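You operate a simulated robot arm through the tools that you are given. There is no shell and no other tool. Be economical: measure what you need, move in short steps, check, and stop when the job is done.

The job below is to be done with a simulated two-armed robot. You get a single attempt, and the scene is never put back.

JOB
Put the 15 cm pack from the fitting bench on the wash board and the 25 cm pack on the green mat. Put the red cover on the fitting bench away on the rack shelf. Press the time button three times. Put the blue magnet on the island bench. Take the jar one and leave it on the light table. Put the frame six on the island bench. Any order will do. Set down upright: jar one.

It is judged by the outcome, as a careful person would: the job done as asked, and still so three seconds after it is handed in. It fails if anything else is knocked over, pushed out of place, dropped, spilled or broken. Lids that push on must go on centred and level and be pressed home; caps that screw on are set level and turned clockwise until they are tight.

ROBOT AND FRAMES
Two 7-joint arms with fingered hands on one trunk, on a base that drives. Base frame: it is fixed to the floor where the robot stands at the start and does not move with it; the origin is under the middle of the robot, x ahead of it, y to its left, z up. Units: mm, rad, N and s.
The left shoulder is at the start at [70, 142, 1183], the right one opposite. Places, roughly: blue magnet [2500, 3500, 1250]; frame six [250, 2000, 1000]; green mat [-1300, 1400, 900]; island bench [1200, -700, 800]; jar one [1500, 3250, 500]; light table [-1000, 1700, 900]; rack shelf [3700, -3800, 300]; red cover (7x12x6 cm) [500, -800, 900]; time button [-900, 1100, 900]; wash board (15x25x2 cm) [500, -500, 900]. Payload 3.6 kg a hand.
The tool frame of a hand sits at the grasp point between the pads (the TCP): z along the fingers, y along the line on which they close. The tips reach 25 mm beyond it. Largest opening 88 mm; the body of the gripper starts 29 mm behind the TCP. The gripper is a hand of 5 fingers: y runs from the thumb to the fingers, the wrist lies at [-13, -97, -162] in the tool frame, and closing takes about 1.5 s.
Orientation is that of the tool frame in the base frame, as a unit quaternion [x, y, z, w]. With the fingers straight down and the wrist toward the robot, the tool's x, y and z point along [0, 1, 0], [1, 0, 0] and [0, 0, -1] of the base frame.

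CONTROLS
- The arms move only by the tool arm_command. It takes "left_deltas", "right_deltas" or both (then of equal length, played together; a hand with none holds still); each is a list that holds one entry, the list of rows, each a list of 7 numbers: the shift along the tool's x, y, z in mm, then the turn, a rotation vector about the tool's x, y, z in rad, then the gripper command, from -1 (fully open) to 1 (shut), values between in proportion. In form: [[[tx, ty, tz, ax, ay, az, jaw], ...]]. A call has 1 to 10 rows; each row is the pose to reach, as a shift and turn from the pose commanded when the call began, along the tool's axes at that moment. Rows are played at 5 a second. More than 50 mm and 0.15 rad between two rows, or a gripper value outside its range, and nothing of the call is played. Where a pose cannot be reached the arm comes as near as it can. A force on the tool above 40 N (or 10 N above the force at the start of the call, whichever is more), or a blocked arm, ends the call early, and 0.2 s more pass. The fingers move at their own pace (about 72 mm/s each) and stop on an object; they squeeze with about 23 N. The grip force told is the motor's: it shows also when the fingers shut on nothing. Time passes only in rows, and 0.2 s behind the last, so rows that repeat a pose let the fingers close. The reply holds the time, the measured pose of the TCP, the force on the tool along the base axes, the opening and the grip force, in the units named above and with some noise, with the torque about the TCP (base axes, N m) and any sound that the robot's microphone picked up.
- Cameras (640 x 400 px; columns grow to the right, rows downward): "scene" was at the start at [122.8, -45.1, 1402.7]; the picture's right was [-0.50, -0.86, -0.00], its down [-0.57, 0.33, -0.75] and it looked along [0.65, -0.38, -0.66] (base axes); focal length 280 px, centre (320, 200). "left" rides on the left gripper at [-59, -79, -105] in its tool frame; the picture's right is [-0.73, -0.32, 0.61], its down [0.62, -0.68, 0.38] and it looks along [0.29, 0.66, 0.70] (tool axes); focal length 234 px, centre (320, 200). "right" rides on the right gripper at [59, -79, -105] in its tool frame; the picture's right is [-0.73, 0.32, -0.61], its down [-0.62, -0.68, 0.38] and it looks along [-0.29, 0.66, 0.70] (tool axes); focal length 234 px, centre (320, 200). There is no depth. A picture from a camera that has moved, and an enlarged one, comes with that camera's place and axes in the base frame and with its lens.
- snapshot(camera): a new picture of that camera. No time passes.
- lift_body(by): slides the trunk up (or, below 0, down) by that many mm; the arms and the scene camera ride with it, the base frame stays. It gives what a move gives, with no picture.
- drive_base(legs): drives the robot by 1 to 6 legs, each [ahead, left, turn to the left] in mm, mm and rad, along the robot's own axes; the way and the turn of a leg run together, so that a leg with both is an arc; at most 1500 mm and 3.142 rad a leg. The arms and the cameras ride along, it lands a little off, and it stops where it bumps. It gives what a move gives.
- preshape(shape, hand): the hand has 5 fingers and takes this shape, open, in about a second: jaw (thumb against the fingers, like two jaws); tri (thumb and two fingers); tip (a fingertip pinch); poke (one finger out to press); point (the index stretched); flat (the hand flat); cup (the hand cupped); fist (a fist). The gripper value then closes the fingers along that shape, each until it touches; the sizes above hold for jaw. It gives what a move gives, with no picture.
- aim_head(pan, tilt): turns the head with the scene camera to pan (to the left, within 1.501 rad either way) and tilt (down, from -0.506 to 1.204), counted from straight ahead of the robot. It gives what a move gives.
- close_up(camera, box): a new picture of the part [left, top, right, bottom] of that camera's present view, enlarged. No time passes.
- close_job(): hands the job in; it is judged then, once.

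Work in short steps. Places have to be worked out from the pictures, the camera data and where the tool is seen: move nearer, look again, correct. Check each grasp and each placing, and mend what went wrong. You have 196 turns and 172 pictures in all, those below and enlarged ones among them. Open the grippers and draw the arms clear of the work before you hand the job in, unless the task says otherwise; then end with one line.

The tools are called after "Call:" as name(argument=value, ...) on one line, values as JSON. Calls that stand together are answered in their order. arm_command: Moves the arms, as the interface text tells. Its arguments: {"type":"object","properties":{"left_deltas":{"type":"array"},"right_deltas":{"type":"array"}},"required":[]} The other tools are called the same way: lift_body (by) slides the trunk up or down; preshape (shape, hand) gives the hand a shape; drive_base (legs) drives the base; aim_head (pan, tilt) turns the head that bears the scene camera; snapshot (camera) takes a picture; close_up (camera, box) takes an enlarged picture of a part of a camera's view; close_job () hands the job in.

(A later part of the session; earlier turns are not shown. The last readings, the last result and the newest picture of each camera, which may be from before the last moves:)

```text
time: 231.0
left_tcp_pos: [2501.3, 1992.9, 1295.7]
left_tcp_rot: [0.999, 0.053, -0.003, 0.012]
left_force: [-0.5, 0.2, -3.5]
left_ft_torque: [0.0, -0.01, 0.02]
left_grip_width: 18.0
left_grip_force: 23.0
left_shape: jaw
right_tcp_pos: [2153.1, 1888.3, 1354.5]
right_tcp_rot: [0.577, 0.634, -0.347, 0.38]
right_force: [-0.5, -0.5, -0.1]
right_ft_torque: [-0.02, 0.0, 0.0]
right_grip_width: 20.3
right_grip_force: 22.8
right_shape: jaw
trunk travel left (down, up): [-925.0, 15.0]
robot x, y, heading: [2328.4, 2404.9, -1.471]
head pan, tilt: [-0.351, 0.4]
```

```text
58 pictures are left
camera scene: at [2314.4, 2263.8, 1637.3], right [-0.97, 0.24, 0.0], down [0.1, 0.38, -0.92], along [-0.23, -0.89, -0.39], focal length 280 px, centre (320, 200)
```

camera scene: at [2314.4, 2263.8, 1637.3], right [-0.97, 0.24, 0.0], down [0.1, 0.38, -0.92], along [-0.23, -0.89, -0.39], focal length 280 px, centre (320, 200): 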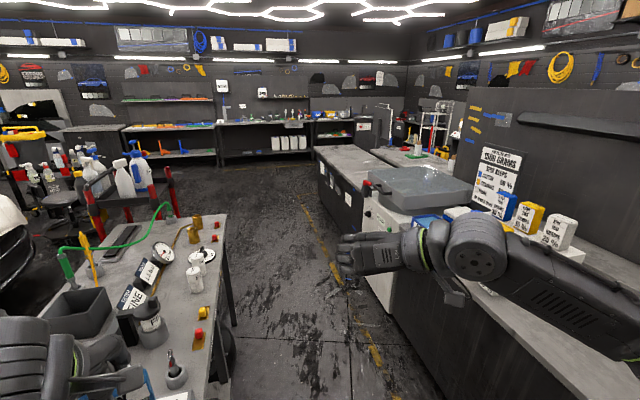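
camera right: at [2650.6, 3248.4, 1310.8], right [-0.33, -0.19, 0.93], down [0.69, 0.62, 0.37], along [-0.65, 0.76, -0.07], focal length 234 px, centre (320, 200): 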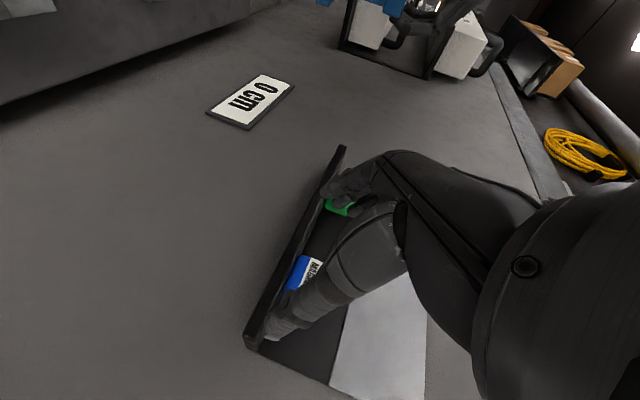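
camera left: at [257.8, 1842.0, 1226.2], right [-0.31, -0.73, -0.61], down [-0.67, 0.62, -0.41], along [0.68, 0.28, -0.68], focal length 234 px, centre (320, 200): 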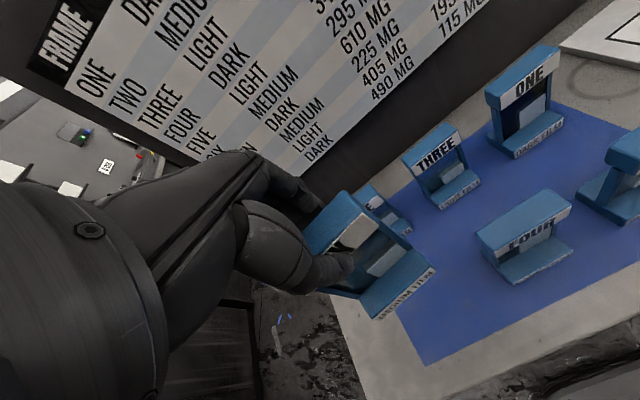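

The aisle runs south between the cart (x>2440) and the bench (x<1690), and the island's east edge is near x 1400. I drive down the aisle in the middle and look again.

Call:
drive_base(legs=[[0, 0, -0.1], [0, -290, 0], [1350, 0, 0]])

Call:
snapshot(camera="scene")

```text
time: 239.9
left_tcp_pos: [2209.7, 630.2, 1297.1]
left_tcp_rot: [1.0, 0.021, -0.002, 0.013]
left_force: [0.8, 0.5, -3.4]
left_ft_torque: [-0.01, 0.0, -0.01]
left_grip_width: 18.2
left_grip_force: 22.5
left_shape: jaw
right_tcp_pos: [1856.2, 548.0, 1355.5]
right_tcp_rot: [0.597, 0.616, -0.359, 0.368]
right_force: [-0.3, 0.6, -1.9]
right_ft_torque: [0.0, 0.0, -0.03]
right_grip_width: 20.6
right_grip_force: 23.5
right_shape: jaw
trunk travel left (down, up): [-925.0, 15.0]
robot x, y, heading: [2071.2, 1052.9, -1.529]
head pan, tilt: [-0.351, 0.4]
```

```text
57 pictures are left
camera scene: at [2041.1, 912.5, 1637.4], right [-0.95, 0.31, 0.0], down [0.12, 0.37, -0.92], along [-0.28, -0.88, -0.39], focal length 280 px, centre (320, 200)
```

scene: 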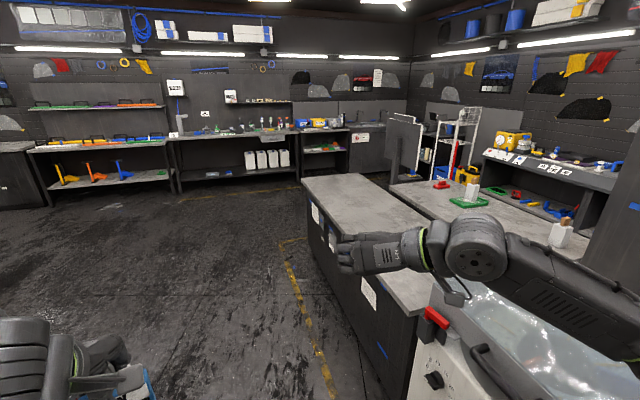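

The island's east edge is at x≈1477, running y -1390 to 250, clear of things. I drive on to y≈-300 and turn to face it.

Call:
drive_base(legs=[[0, 0, -0.042], [1350, 0, 0], [0, 0, -1.57]])

Call:
aim_head(pan=0.0, tilt=0.7)

Call:
snapshot(camera="scene")

```text
time: 250.7
left_tcp_pos: [1636.0, -422.2, 1295.5]
left_tcp_rot: [0.723, -0.691, -0.01, 0.007]
left_force: [-0.1, -0.6, -3.4]
left_ft_torque: [0.0, -0.03, 0.01]
left_grip_width: 18.2
left_grip_force: 23.2
left_shape: jaw
right_tcp_pos: [1552.1, -68.6, 1354.1]
right_tcp_rot: [0.858, 0.014, -0.514, 0.008]
right_force: [-0.4, -0.1, -0.9]
right_ft_torque: [0.0, 0.02, -0.03]
right_grip_width: 20.4
right_grip_force: 23.3
right_shape: jaw
trunk travel left (down, up): [-925.0, 15.0]
robot x, y, heading: [2062.8, -275.3, -3.099]
head pan, tilt: [-0.351, 0.4]
```

```text
time: 251.5
left_tcp_pos: [1635.5, -421.5, 1296.9]
left_tcp_rot: [0.723, -0.69, -0.011, 0.007]
left_force: [-0.4, -0.5, -3.6]
left_ft_torque: [-0.01, -0.02, 0.01]
left_grip_width: 18.1
left_grip_force: 23.3
left_shape: jaw
right_tcp_pos: [1552.8, -70.5, 1354.1]
right_tcp_rot: [0.857, 0.014, -0.514, 0.007]
right_force: [-0.2, -0.5, -0.4]
right_ft_torque: [0.01, -0.01, -0.01]
right_grip_width: 20.3
right_grip_force: 23.8
right_shape: jaw
trunk travel left (down, up): [-925.0, 15.0]
robot x, y, heading: [2059.7, -278.1, -3.097]
head pan, tilt: [0.0, 0.7]
```

```text
56 pictures are left
camera scene: at [1924.6, -287.1, 1610.6], right [-0.04, 1.0, 0.0], down [0.64, 0.03, -0.77], along [-0.76, -0.03, -0.64], focal length 280 px, centre (320, 200)
```

scene: 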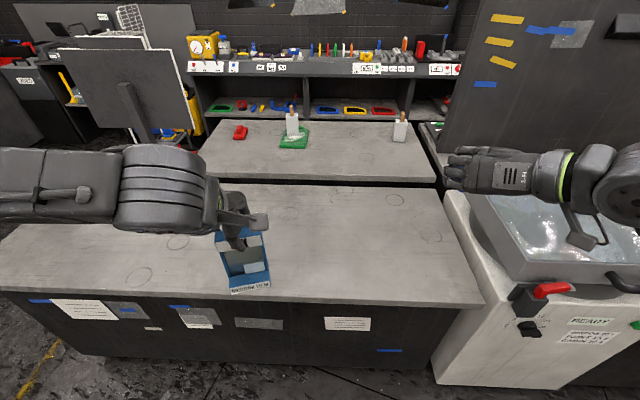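

The island top is clear. I square up and drive 300 mm ahead so both hands are over it, then lower the trunk by 300 mm.

Call:
drive_base(legs=[[0, 0, -0.045], [300, 0, 0]])

Call:
lift_body(by=-300)

Call:
snapshot(camera="scene")

```text
time: 254.0
left_tcp_pos: [1326.2, -404.8, 1297.1]
left_tcp_rot: [0.708, -0.706, -0.011, 0.009]
left_force: [0.2, 0.4, -4.5]
left_ft_torque: [0.03, 0.01, -0.04]
left_grip_width: 17.9
left_grip_force: 22.7
left_shape: jaw
right_tcp_pos: [1258.9, -49.1, 1355.3]
right_tcp_rot: [0.857, -0.004, -0.515, -0.003]
right_force: [-0.5, 0.7, 0.3]
right_ft_torque: [0.01, 0.01, 0.04]
right_grip_width: 20.5
right_grip_force: 23.0
right_shape: jaw
trunk travel left (down, up): [-925.0, 15.0]
robot x, y, heading: [1751.0, -275.7, -3.138]
head pan, tilt: [0.0, 0.7]
```

```text
time: 257.0
left_tcp_pos: [1324.6, -404.3, 995.6]
left_tcp_rot: [0.708, -0.706, -0.01, 0.007]
left_force: [-1.6, 1.1, -2.9]
left_ft_torque: [0.06, 0.0, -0.01]
left_grip_width: 18.0
left_grip_force: 23.1
left_shape: jaw
right_tcp_pos: [1255.5, -48.4, 1054.0]
right_tcp_rot: [0.857, -0.004, -0.515, -0.003]
right_force: [-1.0, -0.4, -0.1]
right_ft_torque: [0.03, 0.0, 0.0]
right_grip_width: 20.2
right_grip_force: 23.5
right_shape: jaw
trunk travel left (down, up): [-625.0, 315.0]
robot x, y, heading: [1753.9, -276.0, -3.144]
head pan, tilt: [0.0, 0.7]
```

```text
55 pictures are left
camera scene: at [1618.7, -281.8, 1310.5], right [0.0, 1.0, 0.0], down [0.64, 0.0, -0.76], along [-0.76, 0.0, -0.64], focal length 280 px, centre (320, 200)
```

scene: 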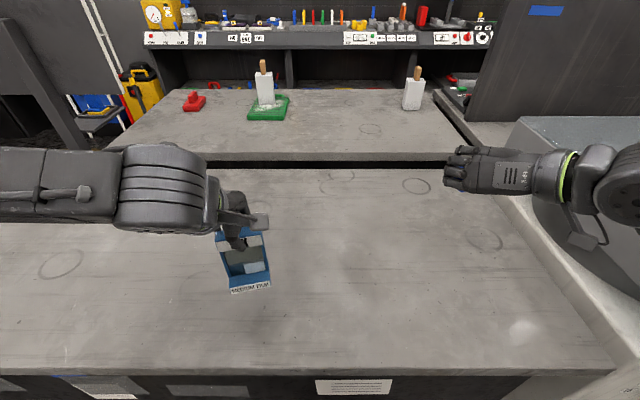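

The frame hangs close above the surface. I lower the left hand in small steps until contact.

Call:
arm_command(left_deltas=[[[0, 0, 8, 0, 0, 0, 1], [0, 0, 14, 0, 0, 0, 1], [0, 0, 18, 0, 0, 0, 1], [0, 0, 22, 0, 0, 0, 1], [0, 0, 26, 0, 0, 0, 1], [0, 0, 30, 0, 0, 0, 1]]])

Call:
snapshot(camera="left")

```text
time: 258.4
left_tcp_pos: [1324.4, -403.1, 965.3]
left_tcp_rot: [0.709, -0.706, -0.011, 0.007]
left_force: [-0.2, 0.8, -3.8]
left_ft_torque: [0.0, -0.01, 0.04]
left_grip_width: 18.4
left_grip_force: 22.8
left_shape: jaw
right_tcp_pos: [1256.6, -48.4, 1053.8]
right_tcp_rot: [0.858, -0.004, -0.514, -0.003]
right_force: [-0.7, 1.0, 0.0]
right_ft_torque: [-0.01, 0.05, -0.05]
right_grip_width: 20.3
right_grip_force: 22.5
right_shape: jaw
trunk travel left (down, up): [-625.0, 315.0]
robot x, y, heading: [1754.4, -280.1, -3.142]
head pan, tilt: [0.0, 0.7]
```

```text
54 pictures are left
camera left: at [1404.5, -345.4, 1068.7], right [0.3, 0.73, -0.61], down [0.68, -0.62, -0.4], along [-0.67, -0.29, -0.68], focal length 234 px, centre (320, 200)
```

left: 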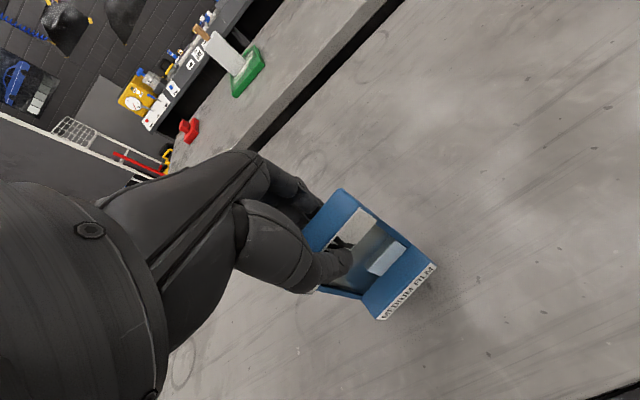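

No contact yet; the island is lower than the fitting bench. I continue in 4 mm steps.

Call:
arm_command(left_deltas=[[[0, 0, 5, 0, 0, 0, 1], [0, 0, 9, 0, 0, 0, 1], [0, 0, 13, 0, 0, 0, 1], [0, 0, 17, 0, 0, 0, 1], [0, 0, 21, 0, 0, 0, 1]]])

```text
time: 259.6
left_tcp_pos: [1324.3, -405.0, 944.4]
left_tcp_rot: [0.709, -0.705, -0.011, 0.006]
left_force: [0.3, 0.1, -4.6]
left_ft_torque: [0.02, -0.03, -0.02]
left_grip_width: 18.0
left_grip_force: 23.0
left_shape: jaw
right_tcp_pos: [1256.2, -49.0, 1054.6]
right_tcp_rot: [0.857, -0.004, -0.515, -0.003]
right_force: [-0.2, 0.9, -0.2]
right_ft_torque: [0.02, -0.01, -0.02]
right_grip_width: 20.7
right_grip_force: 23.1
right_shape: jaw
trunk travel left (down, up): [-625.0, 315.0]
robot x, y, heading: [1755.0, -281.2, -3.137]
head pan, tilt: [0.0, 0.7]
```

Still free (bottom around z 803). I go on in fine steps.

Call:
arm_command(left_deltas=[[[0, 0, 3, 0, 0, 0, 1], [0, 0, 6, 0, 0, 0, 1], [0, 0, 9, 0, 0, 0, 1], [0, 0, 12, 0, 0, 0, 1]]])

Call:
close_up(camera="left", box=[260, 150, 480, 350])

```text
time: 260.6
left_tcp_pos: [1322.8, -403.6, 932.8]
left_tcp_rot: [0.708, -0.706, -0.01, 0.006]
left_force: [-0.9, 0.5, -3.5]
left_ft_torque: [0.01, -0.02, 0.01]
left_grip_width: 17.8
left_grip_force: 23.1
left_shape: jaw
right_tcp_pos: [1255.9, -48.5, 1054.1]
right_tcp_rot: [0.858, -0.004, -0.514, -0.003]
right_force: [0.1, 0.5, 0.1]
right_ft_torque: [0.01, 0.0, 0.07]
right_grip_width: 20.2
right_grip_force: 23.1
right_shape: jaw
trunk travel left (down, up): [-625.0, 315.0]
robot x, y, heading: [1752.1, -278.8, -3.137]
head pan, tilt: [0.0, 0.7]
```

```text
2.00 times, centred on (370, 250) of left
camera zoom: at [1403.6, -345.7, 1035.6], right [0.3, 0.73, -0.61], down [0.67, -0.62, -0.4], along [-0.67, -0.29, -0.68], focal length 468 px, centre (220, 100)
```

zoom: 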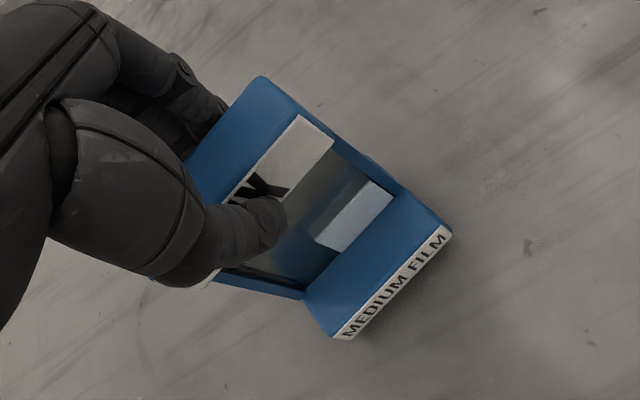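

The contact shadow is close in now. I keep lowering.

Call:
arm_command(left_deltas=[[[0, 0, 4, 0, 0, 0, 1], [0, 0, 8, 0, 0, 0, 1], [0, 0, 11, 0, 0, 0, 1], [0, 0, 14, 0, 0, 0, 1], [0, 0, 17, 0, 0, 0, 1]]])

```text
time: 261.8
left_tcp_pos: [1324.4, -402.7, 920.2]
left_tcp_rot: [0.708, -0.706, -0.015, 0.01]
left_force: [-0.7, -2.9, 34.9]
left_ft_torque: [-0.07, 0.18, -0.09]
left_grip_width: 21.0
left_grip_force: 22.8
left_shape: jaw
right_tcp_pos: [1259.5, -49.5, 1056.2]
right_tcp_rot: [0.857, -0.003, -0.515, -0.004]
right_force: [-0.2, -0.1, 0.5]
right_ft_torque: [0.02, -0.03, 0.01]
right_grip_width: 20.3
right_grip_force: 23.0
right_shape: jaw
trunk travel left (down, up): [-625.0, 315.0]
robot x, y, heading: [1755.7, -277.5, -3.134]
head pan, tilt: [0.0, 0.7]
```

Contact (35 N) at TCP z 920; the surface is near 780. I relax by 5 mm, open, and rise straight up.

Call:
arm_command(left_deltas=[[[0, 0, -4, 0, 0, 0, 1], [0, 0, -5, 0, 0, 0, 0.5], [0, 0, -5, 0, 0, 0, 0], [0, 0, -5, 0, 0, 0, -0.5], [0, 0, -5, 0, 0, 0, -1], [0, 0, -5, 0, 0, 0, -1], [0, 0, -20, 0, 0, 0, -1], [0, 0, -60, 0, 0, 0, -1], [0, 0, -100, 0, 0, 0, -1], [0, 0, -140, 0, 0, 0, -1]]])

Call:
snapshot(camera="left")

```text
time: 264.0
left_tcp_pos: [1327.5, -401.6, 1057.8]
left_tcp_rot: [0.709, -0.706, -0.011, 0.007]
left_force: [0.7, 0.0, -0.4]
left_ft_torque: [-0.04, -0.01, -0.03]
left_grip_width: 87.9
left_grip_force: 0.1
left_shape: jaw
right_tcp_pos: [1257.9, -48.2, 1054.3]
right_tcp_rot: [0.858, -0.004, -0.514, -0.003]
right_force: [0.6, -0.3, -0.4]
right_ft_torque: [0.0, -0.02, 0.02]
right_grip_width: 20.3
right_grip_force: 23.0
right_shape: jaw
trunk travel left (down, up): [-625.0, 315.0]
robot x, y, heading: [1756.7, -275.4, -3.14]
head pan, tilt: [0.0, 0.7]
```

```text
52 pictures are left
camera left: at [1407.9, -343.4, 1159.7], right [0.3, 0.73, -0.61], down [0.67, -0.62, -0.4], along [-0.67, -0.29, -0.68], focal length 234 px, centre (320, 200)
```

left: 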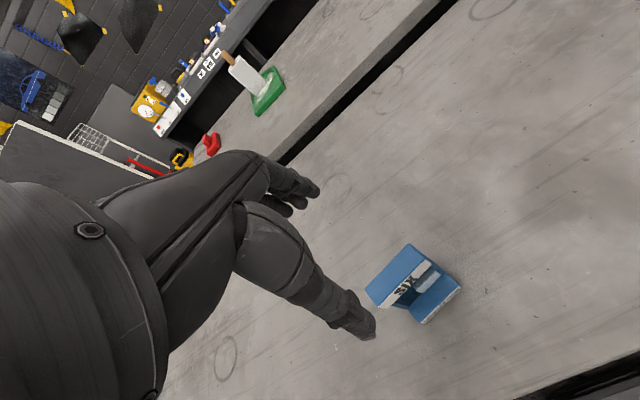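

Frame six stands on the island. Now the magnet: I lower the right arm alone by 235 mm towards the surface near z 780.

Call:
arm_command(right_deltas=[[[40, 0, 21, 0, 0, 0, 1], [80, 0, 42, 0, 0, 0, 1], [119, 0, 63, 0, 0, 0, 1], [159, 0, 84, 0, 0, 0, 1], [190, 0, 101, 0, 0, 0, 1], [206, 0, 109, 0, 0, 0, 1]]])

Call:
snapshot(camera="scene")

```text
time: 265.4
left_tcp_pos: [1326.8, -401.1, 1057.7]
left_tcp_rot: [0.709, -0.705, -0.01, 0.007]
left_force: [0.5, 0.6, 1.3]
left_ft_torque: [0.02, 0.01, -0.05]
left_grip_width: 87.6
left_grip_force: 0.0
left_shape: jaw
right_tcp_pos: [1257.3, -49.5, 819.7]
right_tcp_rot: [0.858, -0.004, -0.514, -0.003]
right_force: [-0.2, 0.1, -0.7]
right_ft_torque: [-0.01, -0.02, -0.01]
right_grip_width: 20.4
right_grip_force: 23.3
right_shape: jaw
trunk travel left (down, up): [-625.0, 315.0]
robot x, y, heading: [1756.3, -278.5, -3.139]
head pan, tilt: [0.0, 0.7]
```

```text
51 pictures are left
camera scene: at [1619.0, -281.5, 1310.6], right [0.0, 1.0, 0.0], down [0.64, 0.0, -0.76], along [-0.76, 0.0, -0.64], focal length 280 px, centre (320, 200)
```

scene: 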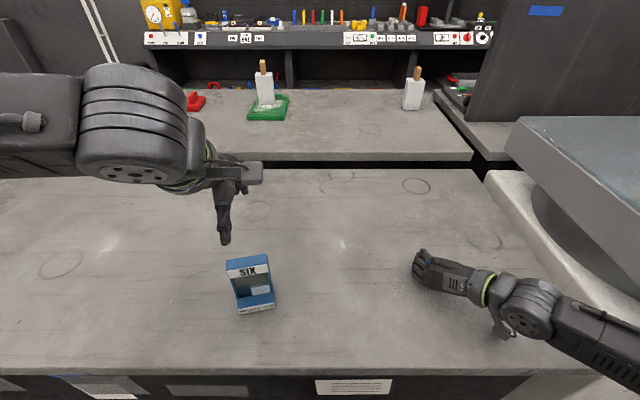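

Frame SIX stands well. I lower the magnet the rest in fine steps.

Call:
arm_command(right_deltas=[[[5.3, 0, 2.8, 0, 0, 0, 1], [9.7, 0, 5.2, 0, 0, 0, 1], [13.2, 0, 7, 0, 0, 0, 1], [16, 0, 8.5, 0, 0, 0, 1]]])

Call:
close_up(camera="right", box=[220, 130, 420, 370])

```text
time: 266.2
left_tcp_pos: [1328.9, -402.7, 1056.8]
left_tcp_rot: [0.709, -0.705, -0.013, 0.008]
left_force: [0.0, 0.5, 0.4]
left_ft_torque: [-0.03, 0.0, -0.02]
left_grip_width: 87.6
left_grip_force: 0.1
left_shape: jaw
right_tcp_pos: [1256.8, -50.1, 815.9]
right_tcp_rot: [0.852, -0.004, -0.524, 0.0]
right_force: [5.4, -1.3, 25.3]
right_ft_torque: [-0.31, 0.17, 0.07]
right_grip_width: 20.9
right_grip_force: 23.0
right_shape: jaw
trunk travel left (down, up): [-625.0, 315.0]
robot x, y, heading: [1755.3, -278.3, -3.138]
head pan, tilt: [0.0, 0.7]
stopped in row 4 (right hand): the force on the tool passed its limit (the readings are from after the stop); the commanded pose is now the measured one
```

```text
1.67 times, centred on (320, 250) of right
camera zoom: at [1378.1, 28.2, 809.0], right [0.21, -0.32, 0.92], down [-0.62, 0.69, 0.38], along [-0.76, -0.65, -0.05], focal length 390 px, centre (320, 117)
```

zoom: 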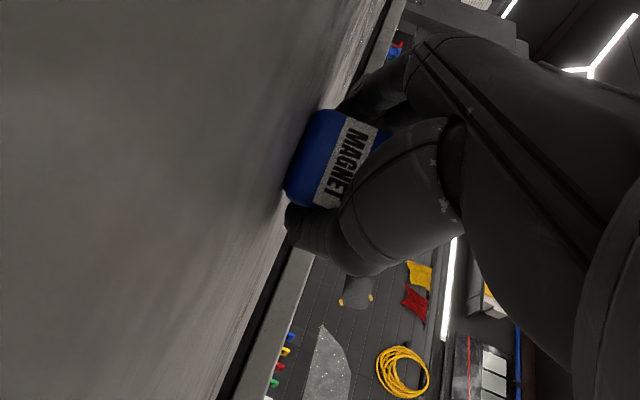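

The magnet touches the surface (25 N). I relax 3 mm and open, then back out.

Call:
arm_command(right_deltas=[[[-2, 0, -1, 0, 0, 0, 1], [-2.5, 0, -1.3, 0, 0, 0, 0.6], [-2.5, 0, -1.3, 0, 0, 0, 0], [-2.5, 0, -1.3, 0, 0, 0, -0.5], [-2.5, 0, -1.3, 0, 0, 0, -1], [-2.5, 0, -1.3, 0, 0, 0, -1], [-2.5, 0, -1.3, 0, 0, 0, -1]]])

Call:
close_up(camera="right", box=[220, 130, 420, 370])

```text
time: 267.8
left_tcp_pos: [1327.9, -401.8, 1056.9]
left_tcp_rot: [0.709, -0.705, -0.011, 0.008]
left_force: [0.0, -0.5, 0.3]
left_ft_torque: [0.03, -0.01, 0.03]
left_grip_width: 87.7
left_grip_force: 0.1
left_shape: jaw
right_tcp_pos: [1256.9, -48.3, 813.8]
right_tcp_rot: [0.855, -0.005, -0.519, -0.002]
right_force: [2.4, 5.8, 12.5]
right_ft_torque: [0.46, -0.88, 0.18]
right_grip_width: 86.7
right_grip_force: 0.0
right_shape: jaw
trunk travel left (down, up): [-625.0, 315.0]
robot x, y, heading: [1757.0, -279.7, -3.14]
head pan, tilt: [0.0, 0.7]
```

```text
1.67 times, centred on (320, 250) of right
camera zoom: at [1377.7, 29.6, 808.9], right [0.2, -0.32, 0.92], down [-0.62, 0.69, 0.38], along [-0.76, -0.65, -0.06], focal length 390 px, centre (320, 117)
```

zoom: 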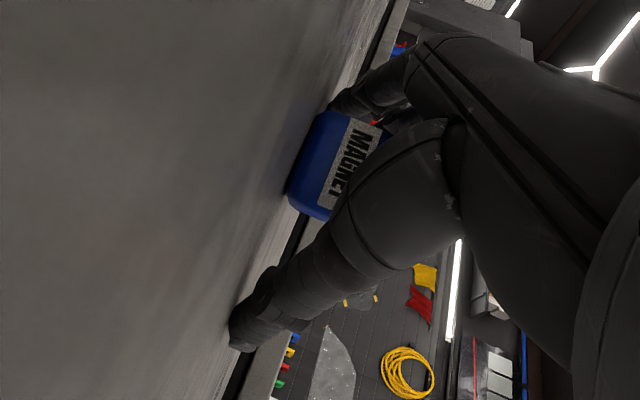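

Released; the thumb just rests on the table. I rise a little and back the base straight out, then check.

Call:
arm_command(right_deltas=[[[-4, 0, -2, 0, 0, 0, -1], [-7, 0, -3.7, 0, 0, 0, -1]]])

Call:
drive_base(legs=[[-200, 0, 0]])

Call:
snapshot(camera="scene")

```text
time: 268.4
left_tcp_pos: [1325.9, -401.4, 1056.8]
left_tcp_rot: [0.709, -0.705, -0.01, 0.007]
left_force: [0.1, -0.5, 0.0]
left_ft_torque: [0.0, 0.04, -0.02]
left_grip_width: 87.7
left_grip_force: 0.1
left_shape: jaw
right_tcp_pos: [1257.9, -48.9, 821.4]
right_tcp_rot: [0.855, -0.003, -0.519, 0.0]
right_force: [-1.0, 0.1, 0.5]
right_ft_torque: [-0.03, 0.0, 0.0]
right_grip_width: 87.6
right_grip_force: 0.0
right_shape: jaw
trunk travel left (down, up): [-625.0, 315.0]
robot x, y, heading: [1752.6, -279.6, -3.138]
head pan, tilt: [0.0, 0.7]
```

```text
time: 270.0
left_tcp_pos: [1530.2, -402.6, 1056.2]
left_tcp_rot: [0.71, -0.704, -0.011, 0.006]
left_force: [-0.7, -0.5, 0.7]
left_ft_torque: [0.01, 0.05, -0.02]
left_grip_width: 87.8
left_grip_force: 0.0
left_shape: jaw
right_tcp_pos: [1458.1, -49.9, 822.0]
right_tcp_rot: [0.854, -0.003, -0.52, -0.001]
right_force: [-0.6, 0.1, -0.4]
right_ft_torque: [-0.01, 0.01, 0.0]
right_grip_width: 87.9
right_grip_force: 0.1
right_shape: jaw
trunk travel left (down, up): [-625.0, 315.0]
robot x, y, heading: [1958.7, -277.1, -3.138]
head pan, tilt: [0.0, 0.7]
```

```text
48 pictures are left
camera scene: at [1823.0, -281.3, 1310.6], right [0.0, 1.0, 0.0], down [0.64, 0.0, -0.77], along [-0.77, 0.0, -0.64], focal length 280 px, centre (320, 200)
```

scene: 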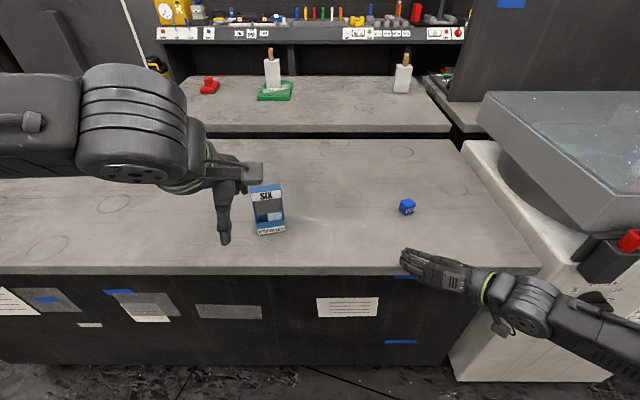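

Magnet and frame are both on the island. Now the red cover on the fitting bench, to be reached from the west side; I raise the trunk, turn south and drive ahead, then look for a way round.

Call:
lift_body(by=200)

Call:
drive_base(legs=[[0, 0, 1.567], [1450, 0, 0]])

Call:
aim_head(pan=-0.9, tilt=0.4)

Call:
snapshot(camera="scene")

```text
time: 272.1
left_tcp_pos: [1528.6, -404.4, 1256.6]
left_tcp_rot: [0.71, -0.704, -0.01, 0.007]
left_force: [-0.3, -0.3, -0.1]
left_ft_torque: [-0.02, -0.01, -0.01]
left_grip_width: 87.7
left_grip_force: 0.1
left_shape: jaw
right_tcp_pos: [1457.7, -49.5, 1021.7]
right_tcp_rot: [0.854, -0.003, -0.52, -0.001]
right_force: [0.1, -0.3, -0.3]
right_ft_torque: [-0.04, 0.05, -0.03]
right_grip_width: 87.8
right_grip_force: 0.1
right_shape: jaw
trunk travel left (down, up): [-825.0, 115.0]
robot x, y, heading: [1960.0, -275.1, -3.14]
head pan, tilt: [0.0, 0.7]
```

```text
time: 283.4
left_tcp_pos: [2185.8, -2175.7, 1256.4]
left_tcp_rot: [0.999, 0.029, -0.003, 0.013]
left_force: [-0.2, -0.9, 0.1]
left_ft_torque: [-0.02, -0.01, -0.01]
left_grip_width: 87.7
left_grip_force: 0.0
left_shape: jaw
right_tcp_pos: [1837.9, -2265.4, 1021.8]
right_tcp_rot: [0.591, 0.618, -0.359, 0.376]
right_force: [0.6, 0.4, -0.2]
right_ft_torque: [0.02, 0.01, 0.02]
right_grip_width: 87.9
right_grip_force: 0.0
right_shape: jaw
trunk travel left (down, up): [-825.0, 115.0]
robot x, y, heading: [2042.4, -1755.4, -1.514]
head pan, tilt: [0.0, 0.7]
```

```text
time: 284.6
left_tcp_pos: [2186.3, -2175.8, 1256.8]
left_tcp_rot: [1.0, 0.029, -0.002, 0.012]
left_force: [-0.5, -0.1, -1.1]
left_ft_torque: [0.02, 0.01, 0.0]
left_grip_width: 87.6
left_grip_force: 0.0
left_shape: jaw
right_tcp_pos: [1837.9, -2265.2, 1021.3]
right_tcp_rot: [0.591, 0.617, -0.359, 0.376]
right_force: [-0.1, 0.5, -0.4]
right_ft_torque: [-0.01, -0.03, 0.03]
right_grip_width: 88.1
right_grip_force: 0.1
right_shape: jaw
trunk travel left (down, up): [-825.0, 115.0]
robot x, y, heading: [2041.4, -1752.9, -1.516]
head pan, tilt: [-0.901, 0.4]
```

```text
47 pictures are left
camera scene: at [1974.3, -1869.2, 1537.4], right [-0.66, 0.75, 0.0], down [0.29, 0.26, -0.92], along [-0.69, -0.61, -0.39], focal length 280 px, centre (320, 200)
```

scene: 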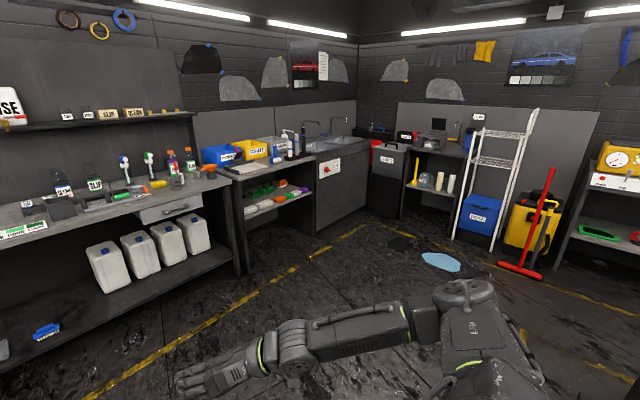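

The floor to the west is open south of y≈-2000. I go a bit further south, turn west and look ahead.

Call:
drive_base(legs=[[550, 0, 0], [0, 0, -1.57], [900, 0, -0.055]])

Call:
aim_head(pan=-0.6, tilt=0.45)

Call:
snapshot(camera="scene")

```text
time: 295.9
left_tcp_pos: [758.6, -2471.9, 1256.7]
left_tcp_rot: [0.712, -0.702, -0.01, 0.006]
left_force: [0.3, -0.8, 0.1]
left_ft_torque: [0.01, 0.0, 0.0]
left_grip_width: 87.9
left_grip_force: 0.1
left_shape: jaw
right_tcp_pos: [683.1, -2119.4, 1021.7]
right_tcp_rot: [0.855, 0.001, -0.519, 0.002]
right_force: [-0.2, -0.3, -0.7]
right_ft_torque: [0.0, 0.04, 0.04]
right_grip_width: 87.7
right_grip_force: 0.0
right_shape: jaw
trunk travel left (down, up): [-825.0, 115.0]
robot x, y, heading: [1186.4, -2343.8, -3.125]
head pan, tilt: [-0.901, 0.4]
```

```text
time: 296.7
left_tcp_pos: [757.6, -2470.9, 1256.9]
left_tcp_rot: [0.712, -0.702, -0.01, 0.007]
left_force: [-0.2, 0.0, -1.1]
left_ft_torque: [0.02, -0.02, 0.01]
left_grip_width: 87.6
left_grip_force: 0.0
left_shape: jaw
right_tcp_pos: [682.5, -2119.1, 1022.0]
right_tcp_rot: [0.854, 0.001, -0.52, 0.003]
right_force: [-0.2, 1.0, 0.0]
right_ft_torque: [0.02, -0.03, -0.02]
right_grip_width: 87.8
right_grip_force: 0.1
right_shape: jaw
trunk travel left (down, up): [-825.0, 115.0]
robot x, y, heading: [1182.6, -2343.7, -3.126]
head pan, tilt: [-0.6, 0.45]
```

```text
46 pictures are left
camera scene: at [1057.6, -2296.1, 1532.7], right [0.55, 0.83, 0.0], down [0.36, -0.24, -0.9], along [-0.75, 0.5, -0.44], focal length 280 px, centre (320, 200)
```

scene: 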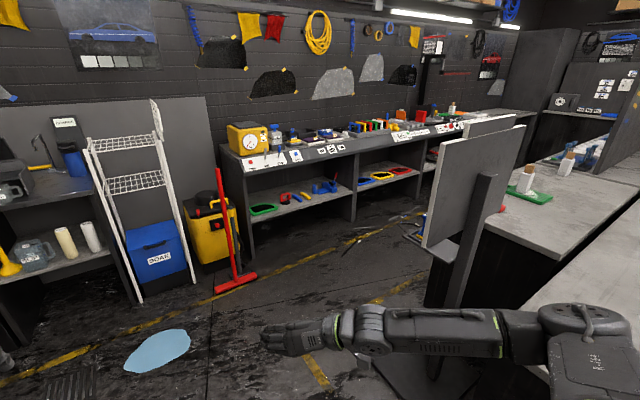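

The easel stands just south of the fitting bench near x 500; the corridor west of it (x around 0) is open. I drive there, avoiding the blue thing on the floor, turn north, and raise the trunk.

Call:
lift_body(by=110)

Call:
drive_base(legs=[[1200, 0, -0.015], [0, 0, -1.57], [600, 0, 0]])

Call:
aim_head(pan=-0.3, tilt=0.6)

Call:
snapshot(camera="scene")

```text
time: 298.1
left_tcp_pos: [758.1, -2471.9, 1366.7]
left_tcp_rot: [0.713, -0.701, -0.011, 0.006]
left_force: [-1.1, 0.5, 0.7]
left_ft_torque: [-0.03, 0.04, 0.01]
left_grip_width: 87.8
left_grip_force: 0.0
left_shape: jaw
right_tcp_pos: [681.7, -2118.9, 1130.5]
right_tcp_rot: [0.854, 0.001, -0.52, 0.002]
right_force: [0.0, -0.1, -0.3]
right_ft_torque: [0.02, 0.03, -0.02]
right_grip_width: 87.9
right_grip_force: 0.0
right_shape: jaw
trunk travel left (down, up): [-935.0, 5.0]
robot x, y, heading: [1182.3, -2345.9, -3.128]
head pan, tilt: [-0.6, 0.45]
```

```text
time: 311.0
left_tcp_pos: [-164.1, -1327.7, 1367.4]
left_tcp_rot: [-0.005, 1.0, 0.013, 0.003]
left_force: [0.1, -0.6, 0.6]
left_ft_torque: [-0.01, -0.01, 0.0]
left_grip_width: 87.7
left_grip_force: 0.1
left_shape: jaw
right_tcp_pos: [188.3, -1255.2, 1131.7]
right_tcp_rot: [-0.603, 0.606, 0.367, 0.367]
right_force: [0.1, 0.1, -0.9]
right_ft_torque: [0.03, 0.02, 0.01]
right_grip_width: 88.0
right_grip_force: 0.1
right_shape: jaw
trunk travel left (down, up): [-935.0, 5.0]
robot x, y, heading: [-38.5, -1751.9, 1.576]
head pan, tilt: [-0.6, 0.45]
```

```text
time: 311.8
left_tcp_pos: [-163.2, -1325.3, 1365.9]
left_tcp_rot: [-0.005, 1.0, 0.013, 0.003]
left_force: [0.2, -0.6, 0.3]
left_ft_torque: [-0.01, 0.01, -0.02]
left_grip_width: 87.8
left_grip_force: 0.0
left_shape: jaw
right_tcp_pos: [189.2, -1253.5, 1131.0]
right_tcp_rot: [-0.603, 0.606, 0.366, 0.368]
right_force: [-0.6, 0.3, -0.5]
right_ft_torque: [0.01, 0.01, 0.02]
right_grip_width: 87.5
right_grip_force: 0.0
right_shape: jaw
trunk travel left (down, up): [-935.0, 5.0]
robot x, y, heading: [-38.8, -1757.2, 1.571]
head pan, tilt: [-0.3, 0.6]
```

```text
45 pictures are left
camera scene: at [-13.7, -1621.0, 1629.2], right [0.96, -0.29, 0.0], down [-0.16, -0.54, -0.83], along [0.24, 0.79, -0.56], focal length 280 px, centre (320, 200)
```

scene: 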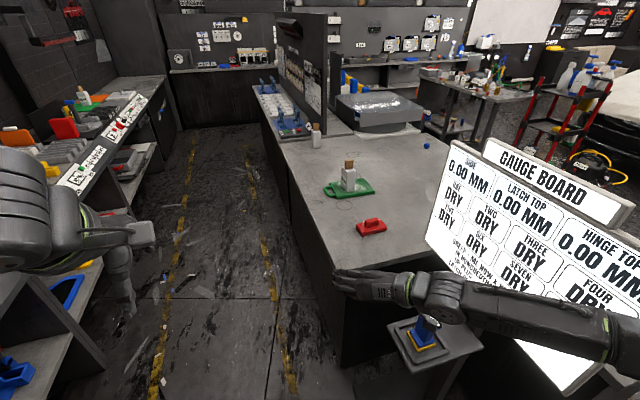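

I see the red cover at about [473, -805] with the gauge board beyond it at x>600. I keep clear on the west, drive north and turn to face the bench.

Call:
drive_base(legs=[[0, 180, 0], [1085, 0, 0], [0, 0, -1.57]])

Call:
arm_command(right_deltas=[[[5, 0, -15, 0, 0.15, 0, -1], [10, 0, -30, 0, 0.3, 0, -1], [15, 0, -45, 0, 0.45, 0, -1], [20, 0, -60, 0, 0.6, 0, -1], [25, 0, -75, 0, 0.75, 0, -1], [25, 0, -75, 0, 0.9, 0, -1], [25, 0, -75, 0, 1.05, 0, -1]]])

Call:
aim_head(pan=-0.2, tilt=0.7)

Call:
snapshot(camera="scene")

```text
time: 322.3
left_tcp_pos: [183.1, -513.5, 1366.2]
left_tcp_rot: [0.686, 0.727, 0.007, 0.01]
left_force: [0.1, 0.2, -0.6]
left_ft_torque: [0.0, 0.01, 0.01]
left_grip_width: 87.5
left_grip_force: 0.1
left_shape: jaw
right_tcp_pos: [272.4, -862.2, 1130.2]
right_tcp_rot: [-0.019, 0.854, 0.012, 0.519]
right_force: [-0.4, 0.6, 0.5]
right_ft_torque: [0.03, 0.02, -0.02]
right_grip_width: 87.6
right_grip_force: 0.1
right_shape: jaw
trunk travel left (down, up): [-935.0, 5.0]
robot x, y, heading: [-238.9, -656.9, 0.055]
head pan, tilt: [-0.3, 0.6]
```

```text
time: 323.9
left_tcp_pos: [184.8, -512.6, 1368.4]
left_tcp_rot: [0.686, 0.727, 0.006, 0.009]
left_force: [-0.2, 0.2, -0.5]
left_ft_torque: [0.01, 0.0, 0.0]
left_grip_width: 87.7
left_grip_force: 0.0
left_shape: jaw
right_tcp_pos: [196.0, -865.0, 1142.6]
right_tcp_rot: [-0.022, 1.0, 0.002, 0.019]
right_force: [0.0, 0.7, -0.3]
right_ft_torque: [0.0, -0.02, -0.02]
right_grip_width: 87.9
right_grip_force: 0.2
right_shape: jaw
trunk travel left (down, up): [-935.0, 5.0]
robot x, y, heading: [-239.7, -659.2, 0.059]
head pan, tilt: [-0.3, 0.6]
```

```text
time: 324.6
left_tcp_pos: [183.3, -513.5, 1365.8]
left_tcp_rot: [0.687, 0.727, 0.007, 0.011]
left_force: [0.0, -0.7, 0.0]
left_ft_torque: [0.03, 0.01, -0.03]
left_grip_width: 87.8
left_grip_force: 0.0
left_shape: jaw
right_tcp_pos: [195.8, -865.4, 1143.6]
right_tcp_rot: [-0.022, 1.0, 0.002, 0.02]
right_force: [0.2, 0.2, 0.4]
right_ft_torque: [-0.04, -0.01, -0.01]
right_grip_width: 87.9
right_grip_force: 0.0
right_shape: jaw
trunk travel left (down, up): [-935.0, 5.0]
robot x, y, heading: [-236.9, -659.9, 0.055]
head pan, tilt: [-0.201, 0.7]
```

```text
44 pictures are left
camera scene: at [-103.4, -670.7, 1620.5], right [-0.15, -0.99, 0.0], down [-0.64, 0.09, -0.76], along [0.76, -0.11, -0.64], focal length 280 px, centre (320, 200)
```

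scene: 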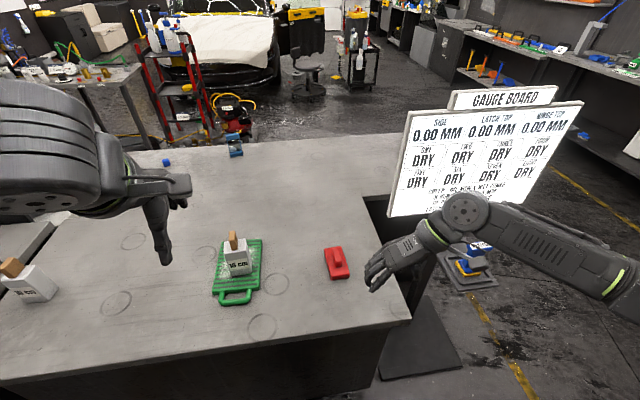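

The cover is at about [470, -808]. I zoom in to see its handle.

Call:
close_up(camera="scene", box=[290, 225, 390, 295])

```text
5.71 times, centred on (340, 260) of scene
camera zoom: at [-103.4, -670.7, 1620.5], right [-0.15, -0.99, 0.0], down [-0.64, 0.09, -0.76], along [0.76, -0.11, -0.64], focal length 1602 px, centre (206, -143)
```

zoom: 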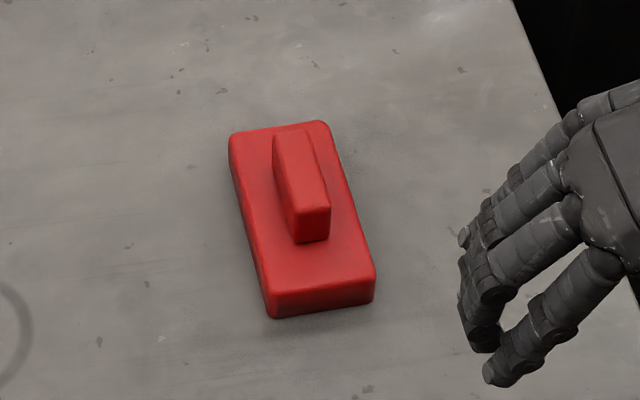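

The cover lies along x with a ridge to grip across y, which fits the hand's present turn. I square up and drive 235 mm ahead.

Call:
drive_base(legs=[[0, 0, -0.056], [232, 0, 0]])

Call:
arm_command(right_deltas=[[[-12, 20, 20, 0, 0, 0, -1], [-24, 40, 50, 0, 0, 0, -1], [-37, 60, 80, 0, 0, 0, -1], [-50, 80, 110, 0, 0, 0, -1]]])

Call:
snapshot(camera="right")

```text
time: 326.7
left_tcp_pos: [408.1, -535.9, 1367.8]
left_tcp_rot: [0.706, 0.708, 0.009, 0.011]
left_force: [-0.6, 0.1, 0.4]
left_ft_torque: [0.0, 0.0, 0.03]
left_grip_width: 87.8
left_grip_force: 0.1
left_shape: jaw
right_tcp_pos: [402.0, -887.5, 1145.0]
right_tcp_rot: [0.004, 1.0, 0.0, 0.023]
right_force: [0.3, -0.5, 0.1]
right_ft_torque: [-0.01, -0.01, 0.0]
right_grip_width: 87.7
right_grip_force: 0.0
right_shape: jaw
trunk travel left (down, up): [-935.0, 5.0]
robot x, y, heading: [-16.9, -661.0, 0.003]
head pan, tilt: [-0.201, 0.7]
```

```text
time: 327.7
left_tcp_pos: [414.3, -534.9, 1366.6]
left_tcp_rot: [0.705, 0.709, 0.005, 0.01]
left_force: [-0.2, 0.6, -0.2]
left_ft_torque: [0.03, -0.02, -0.03]
left_grip_width: 87.7
left_grip_force: 0.0
left_shape: jaw
right_tcp_pos: [463.0, -807.0, 1036.6]
right_tcp_rot: [0.005, 1.0, 0.0, 0.02]
right_force: [0.6, -0.5, 0.2]
right_ft_torque: [0.01, -0.03, -0.02]
right_grip_width: 87.7
right_grip_force: 0.1
right_shape: jaw
trunk travel left (down, up): [-935.0, 5.0]
robot x, y, heading: [-16.4, -659.0, 0.0]
head pan, tilt: [-0.201, 0.7]
```

```text
42 pictures are left
camera right: at [399.5, -885.1, 1137.7], right [0.7, 0.32, 0.64], down [0.63, -0.69, -0.36], along [0.32, 0.65, -0.68], focal length 234 px, centre (320, 200)
```

right: 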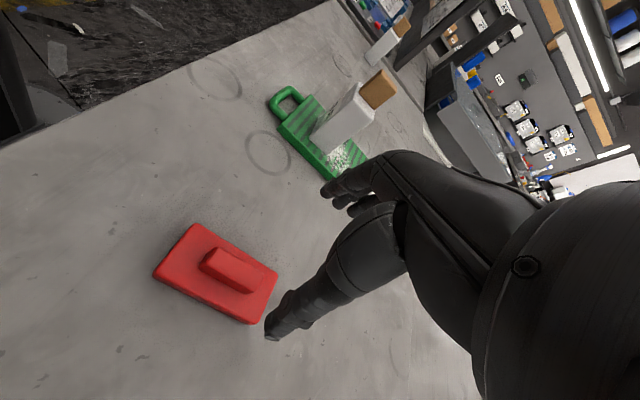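

Ridge at about [465, -804]; hand at [463, -807]. I lower with the trunk by 138 mm and look.

Call:
lift_body(by=-138)

Call:
snapshot(camera="right")

```text
time: 329.4
left_tcp_pos: [411.9, -535.8, 1228.6]
left_tcp_rot: [0.706, 0.708, 0.006, 0.011]
left_force: [0.1, 0.1, 0.4]
left_ft_torque: [-0.02, 0.04, 0.0]
left_grip_width: 87.6
left_grip_force: 0.1
left_shape: jaw
right_tcp_pos: [461.1, -808.4, 899.1]
right_tcp_rot: [0.005, 1.0, 0.001, 0.021]
right_force: [-0.1, 0.5, -0.6]
right_ft_torque: [-0.02, -0.02, 0.0]
right_grip_width: 87.7
right_grip_force: 0.1
right_shape: jaw
trunk travel left (down, up): [-797.0, 143.0]
robot x, y, heading: [-14.1, -655.9, 0.002]
head pan, tilt: [-0.201, 0.7]
```

```text
41 pictures are left
camera right: at [398.3, -886.2, 1000.4], right [0.7, 0.32, 0.64], down [0.63, -0.69, -0.36], along [0.32, 0.65, -0.68], focal length 234 px, centre (320, 200)
```

right: 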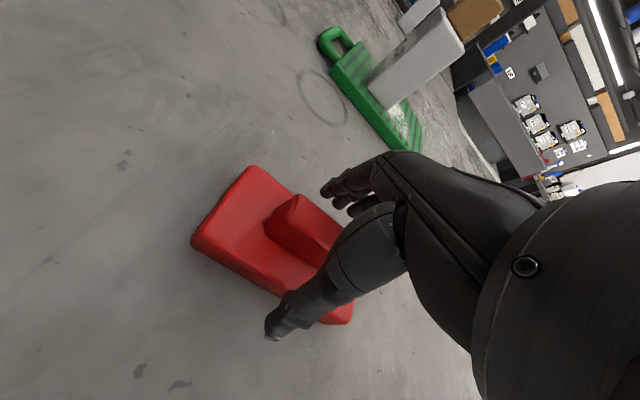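

The ridge is between thumb and fingers. I lower 5 mm more and close.

Call:
arm_command(right_deltas=[[[-2, 2, 5, 0, 0, 0, -1], [-2, 2, 5, 0, 0, 0, 0], [-2, 2, 5, 0, 0, 0, 1], [-2, 2, 5, 0, 0, 0, 1], [-2, 2, 5, 0, 0, 0, 1], [-2, 2, 5, 0, 0, 0, 1], [-2, 2, 5, 0, 0, 0, 1], [-2, 2, 5, 0, 0, 0, 1]]])

Call:
lift_body(by=143)

Call:
snapshot(camera="right")

```text
time: 331.2
left_tcp_pos: [408.7, -534.2, 1230.4]
left_tcp_rot: [0.706, 0.708, 0.007, 0.012]
left_force: [0.7, 0.0, 0.1]
left_ft_torque: [-0.02, 0.03, -0.04]
left_grip_width: 87.9
left_grip_force: 0.0
left_shape: jaw
right_tcp_pos: [462.3, -806.1, 897.5]
right_tcp_rot: [0.005, 1.0, 0.0, 0.023]
right_force: [8.3, -2.0, 38.7]
right_ft_torque: [0.53, -0.22, -0.16]
right_grip_width: 45.8
right_grip_force: 23.3
right_shape: jaw
trunk travel left (down, up): [-797.0, 143.0]
robot x, y, heading: [-18.4, -661.3, -0.001]
head pan, tilt: [-0.201, 0.7]
```

```text
time: 332.9
left_tcp_pos: [413.4, -534.9, 1369.2]
left_tcp_rot: [0.706, 0.708, 0.007, 0.01]
left_force: [-0.4, -0.9, 0.2]
left_ft_torque: [-0.01, 0.0, 0.01]
left_grip_width: 87.6
left_grip_force: 0.0
left_shape: jaw
right_tcp_pos: [464.6, -806.4, 1036.5]
right_tcp_rot: [0.005, 1.0, 0.001, 0.021]
right_force: [0.0, 0.3, -1.1]
right_ft_torque: [0.06, 0.01, 0.02]
right_grip_width: 30.6
right_grip_force: 22.6
right_shape: jaw
trunk travel left (down, up): [-940.0, 0.0]
robot x, y, heading: [-17.1, -661.4, 0.002]
head pan, tilt: [-0.201, 0.7]
```

```text
40 pictures are left
camera right: at [401.4, -884.6, 1138.0], right [0.7, 0.32, 0.64], down [0.63, -0.69, -0.36], along [0.32, 0.65, -0.68], focal length 234 px, centre (320, 200)
```

right: 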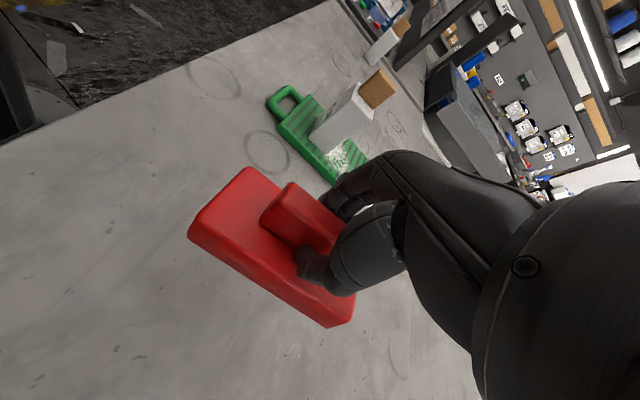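

The cover is held level. I back off, turn south and go round by the south route towards the rack.

Call:
drive_base(legs=[[-220, 0, 0], [0, 0, -1.57], [1080, 0, 0], [0, 290, 0], [620, 0, 0], [0, 0, 1.57]])

Call:
drive_base(legs=[[1450, 0, 0], [500, 0, 0]])

Call:
aim_head(pan=-0.5, tilt=0.45)

Call:
snapshot(camera="scene")

```text
time: 352.0
left_tcp_pos: [476.6, -2251.2, 1371.3]
left_tcp_rot: [0.711, 0.703, 0.007, 0.011]
left_force: [0.0, -0.2, -0.5]
left_ft_torque: [0.04, -0.02, -0.02]
left_grip_width: 87.7
left_grip_force: 0.1
left_shape: jaw
right_tcp_pos: [524.9, -2523.4, 1036.5]
right_tcp_rot: [0.011, 1.0, 0.0, 0.021]
right_force: [-0.5, 0.6, -1.0]
right_ft_torque: [0.02, -0.02, -0.01]
right_grip_width: 30.9
right_grip_force: 23.0
right_shape: jaw
trunk travel left (down, up): [-940.0, 0.0]
robot x, y, heading: [41.6, -2363.9, -0.014]
head pan, tilt: [-0.201, 0.7]
```

```text
time: 361.6
left_tcp_pos: [2397.7, -2322.9, 1370.8]
left_tcp_rot: [0.72, 0.694, 0.008, 0.012]
left_force: [0.6, -0.4, 0.9]
left_ft_torque: [-0.02, -0.01, 0.05]
left_grip_width: 88.1
left_grip_force: 0.1
left_shape: jaw
right_tcp_pos: [2441.0, -2595.1, 1037.6]
right_tcp_rot: [0.025, 0.999, 0.0, 0.022]
right_force: [-0.1, 0.0, -0.4]
right_ft_torque: [0.02, -0.01, -0.01]
right_grip_width: 30.7
right_grip_force: 24.0
right_shape: jaw
trunk travel left (down, up): [-940.0, 0.0]
robot x, y, heading: [1968.4, -2425.0, -0.04]
head pan, tilt: [-0.201, 0.7]
```

```text
time: 362.4
left_tcp_pos: [2400.5, -2323.3, 1371.0]
left_tcp_rot: [0.72, 0.694, 0.006, 0.01]
left_force: [-0.9, -0.3, 0.6]
left_ft_torque: [0.0, 0.0, -0.03]
left_grip_width: 87.7
left_grip_force: 0.1
left_shape: jaw
right_tcp_pos: [2441.5, -2596.1, 1036.0]
right_tcp_rot: [0.026, 0.999, 0.0, 0.022]
right_force: [-0.5, -0.2, -0.6]
right_ft_torque: [-0.02, 0.01, 0.0]
right_grip_width: 30.7
right_grip_force: 23.1
right_shape: jaw
trunk travel left (down, up): [-940.0, 0.0]
robot x, y, heading: [1965.7, -2429.5, -0.038]
head pan, tilt: [-0.499, 0.45]
```

```text
39 pictures are left
camera scene: at [2097.3, -2480.1, 1647.4], right [-0.51, -0.86, 0.0], down [-0.37, 0.22, -0.9], along [0.77, -0.46, -0.44], focal length 280 px, centre (320, 200)
```

scene: 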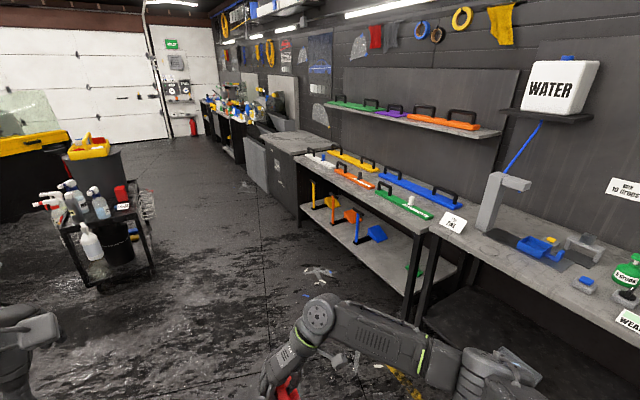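

The rack stands along y≈-3540 with a low shelf; between the blue and green tools (x≈3350) it is free. I drive over there and turn to face it, bringing the left hand out to the side so that it will not meet the rack's top.

Call:
drive_base(legs=[[0, 0, 0.04], [1500, 0, 0], [0, 0, -1.57]])

Call:
arm_command(left_deltas=[[[25, -18, 20, 0, 0, 0, -1], [50, -36, 40, 0, 0, 0, -1], [75, -54, 60, 0, 0, 0, -1], [100, -72, 80, 0, 0, 0, -1], [125, -90, 100, 0, 0, 0, -1], [150, -110, 120, 0, 0, 0, -1]]])

Call:
aim_head(pan=-0.15, tilt=0.7)

Call:
snapshot(camera="scene")

```text
time: 374.2
left_tcp_pos: [3630.9, -2845.9, 1370.4]
left_tcp_rot: [1.0, 0.008, -0.003, 0.012]
left_force: [1.2, -0.4, 0.1]
left_ft_torque: [0.0, 0.02, 0.02]
left_grip_width: 87.7
left_grip_force: 0.1
left_shape: jaw
right_tcp_pos: [3361.1, -2900.6, 1036.2]
right_tcp_rot: [0.706, 0.708, -0.015, 0.015]
right_force: [-0.6, -0.6, -0.9]
right_ft_torque: [0.02, -0.01, 0.02]
right_grip_width: 31.0
right_grip_force: 23.1
right_shape: jaw
trunk travel left (down, up): [-940.0, 0.0]
robot x, y, heading: [3503.8, -2416.2, -1.557]
head pan, tilt: [-0.499, 0.45]
```

```text
time: 375.6
left_tcp_pos: [3812.5, -2800.8, 1250.4]
left_tcp_rot: [1.0, 0.008, -0.003, 0.012]
left_force: [0.5, 0.3, -0.3]
left_ft_torque: [-0.01, 0.03, -0.05]
left_grip_width: 87.7
left_grip_force: 0.0
left_shape: jaw
left hand out of reach, approached as far as the arm can: row 3, 4, 5, 6
right_tcp_pos: [3361.2, -2899.4, 1038.0]
right_tcp_rot: [0.706, 0.708, -0.014, 0.016]
right_force: [0.0, 0.0, 0.7]
right_ft_torque: [0.03, 0.02, 0.0]
right_grip_width: 31.0
right_grip_force: 23.1
right_shape: jaw
trunk travel left (down, up): [-940.0, 0.0]
robot x, y, heading: [3505.1, -2420.8, -1.557]
head pan, tilt: [-0.499, 0.45]
```

```text
time: 376.5
left_tcp_pos: [3810.1, -2803.4, 1250.0]
left_tcp_rot: [1.0, 0.008, -0.004, 0.011]
left_force: [-0.8, -0.2, -0.5]
left_ft_torque: [0.03, 0.0, 0.0]
left_grip_width: 87.7
left_grip_force: 0.0
left_shape: jaw
right_tcp_pos: [3362.0, -2903.0, 1036.7]
right_tcp_rot: [0.706, 0.708, -0.014, 0.016]
right_force: [0.5, -0.9, -0.9]
right_ft_torque: [0.02, 0.01, 0.01]
right_grip_width: 30.8
right_grip_force: 23.1
right_shape: jaw
trunk travel left (down, up): [-940.0, 0.0]
robot x, y, heading: [3502.2, -2420.7, -1.561]
head pan, tilt: [-0.15, 0.7]
```

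```text
38 pictures are left
camera scene: at [3491.6, -2556.1, 1625.4], right [-0.99, 0.14, 0.0], down [0.09, 0.64, -0.77], along [-0.1, -0.76, -0.64], focal length 280 px, centre (320, 200)
```

scene: 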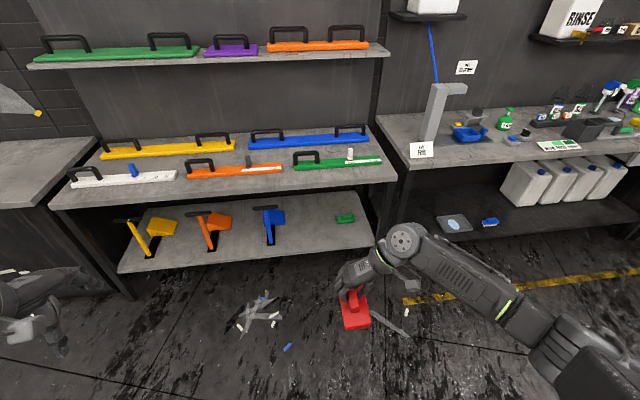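

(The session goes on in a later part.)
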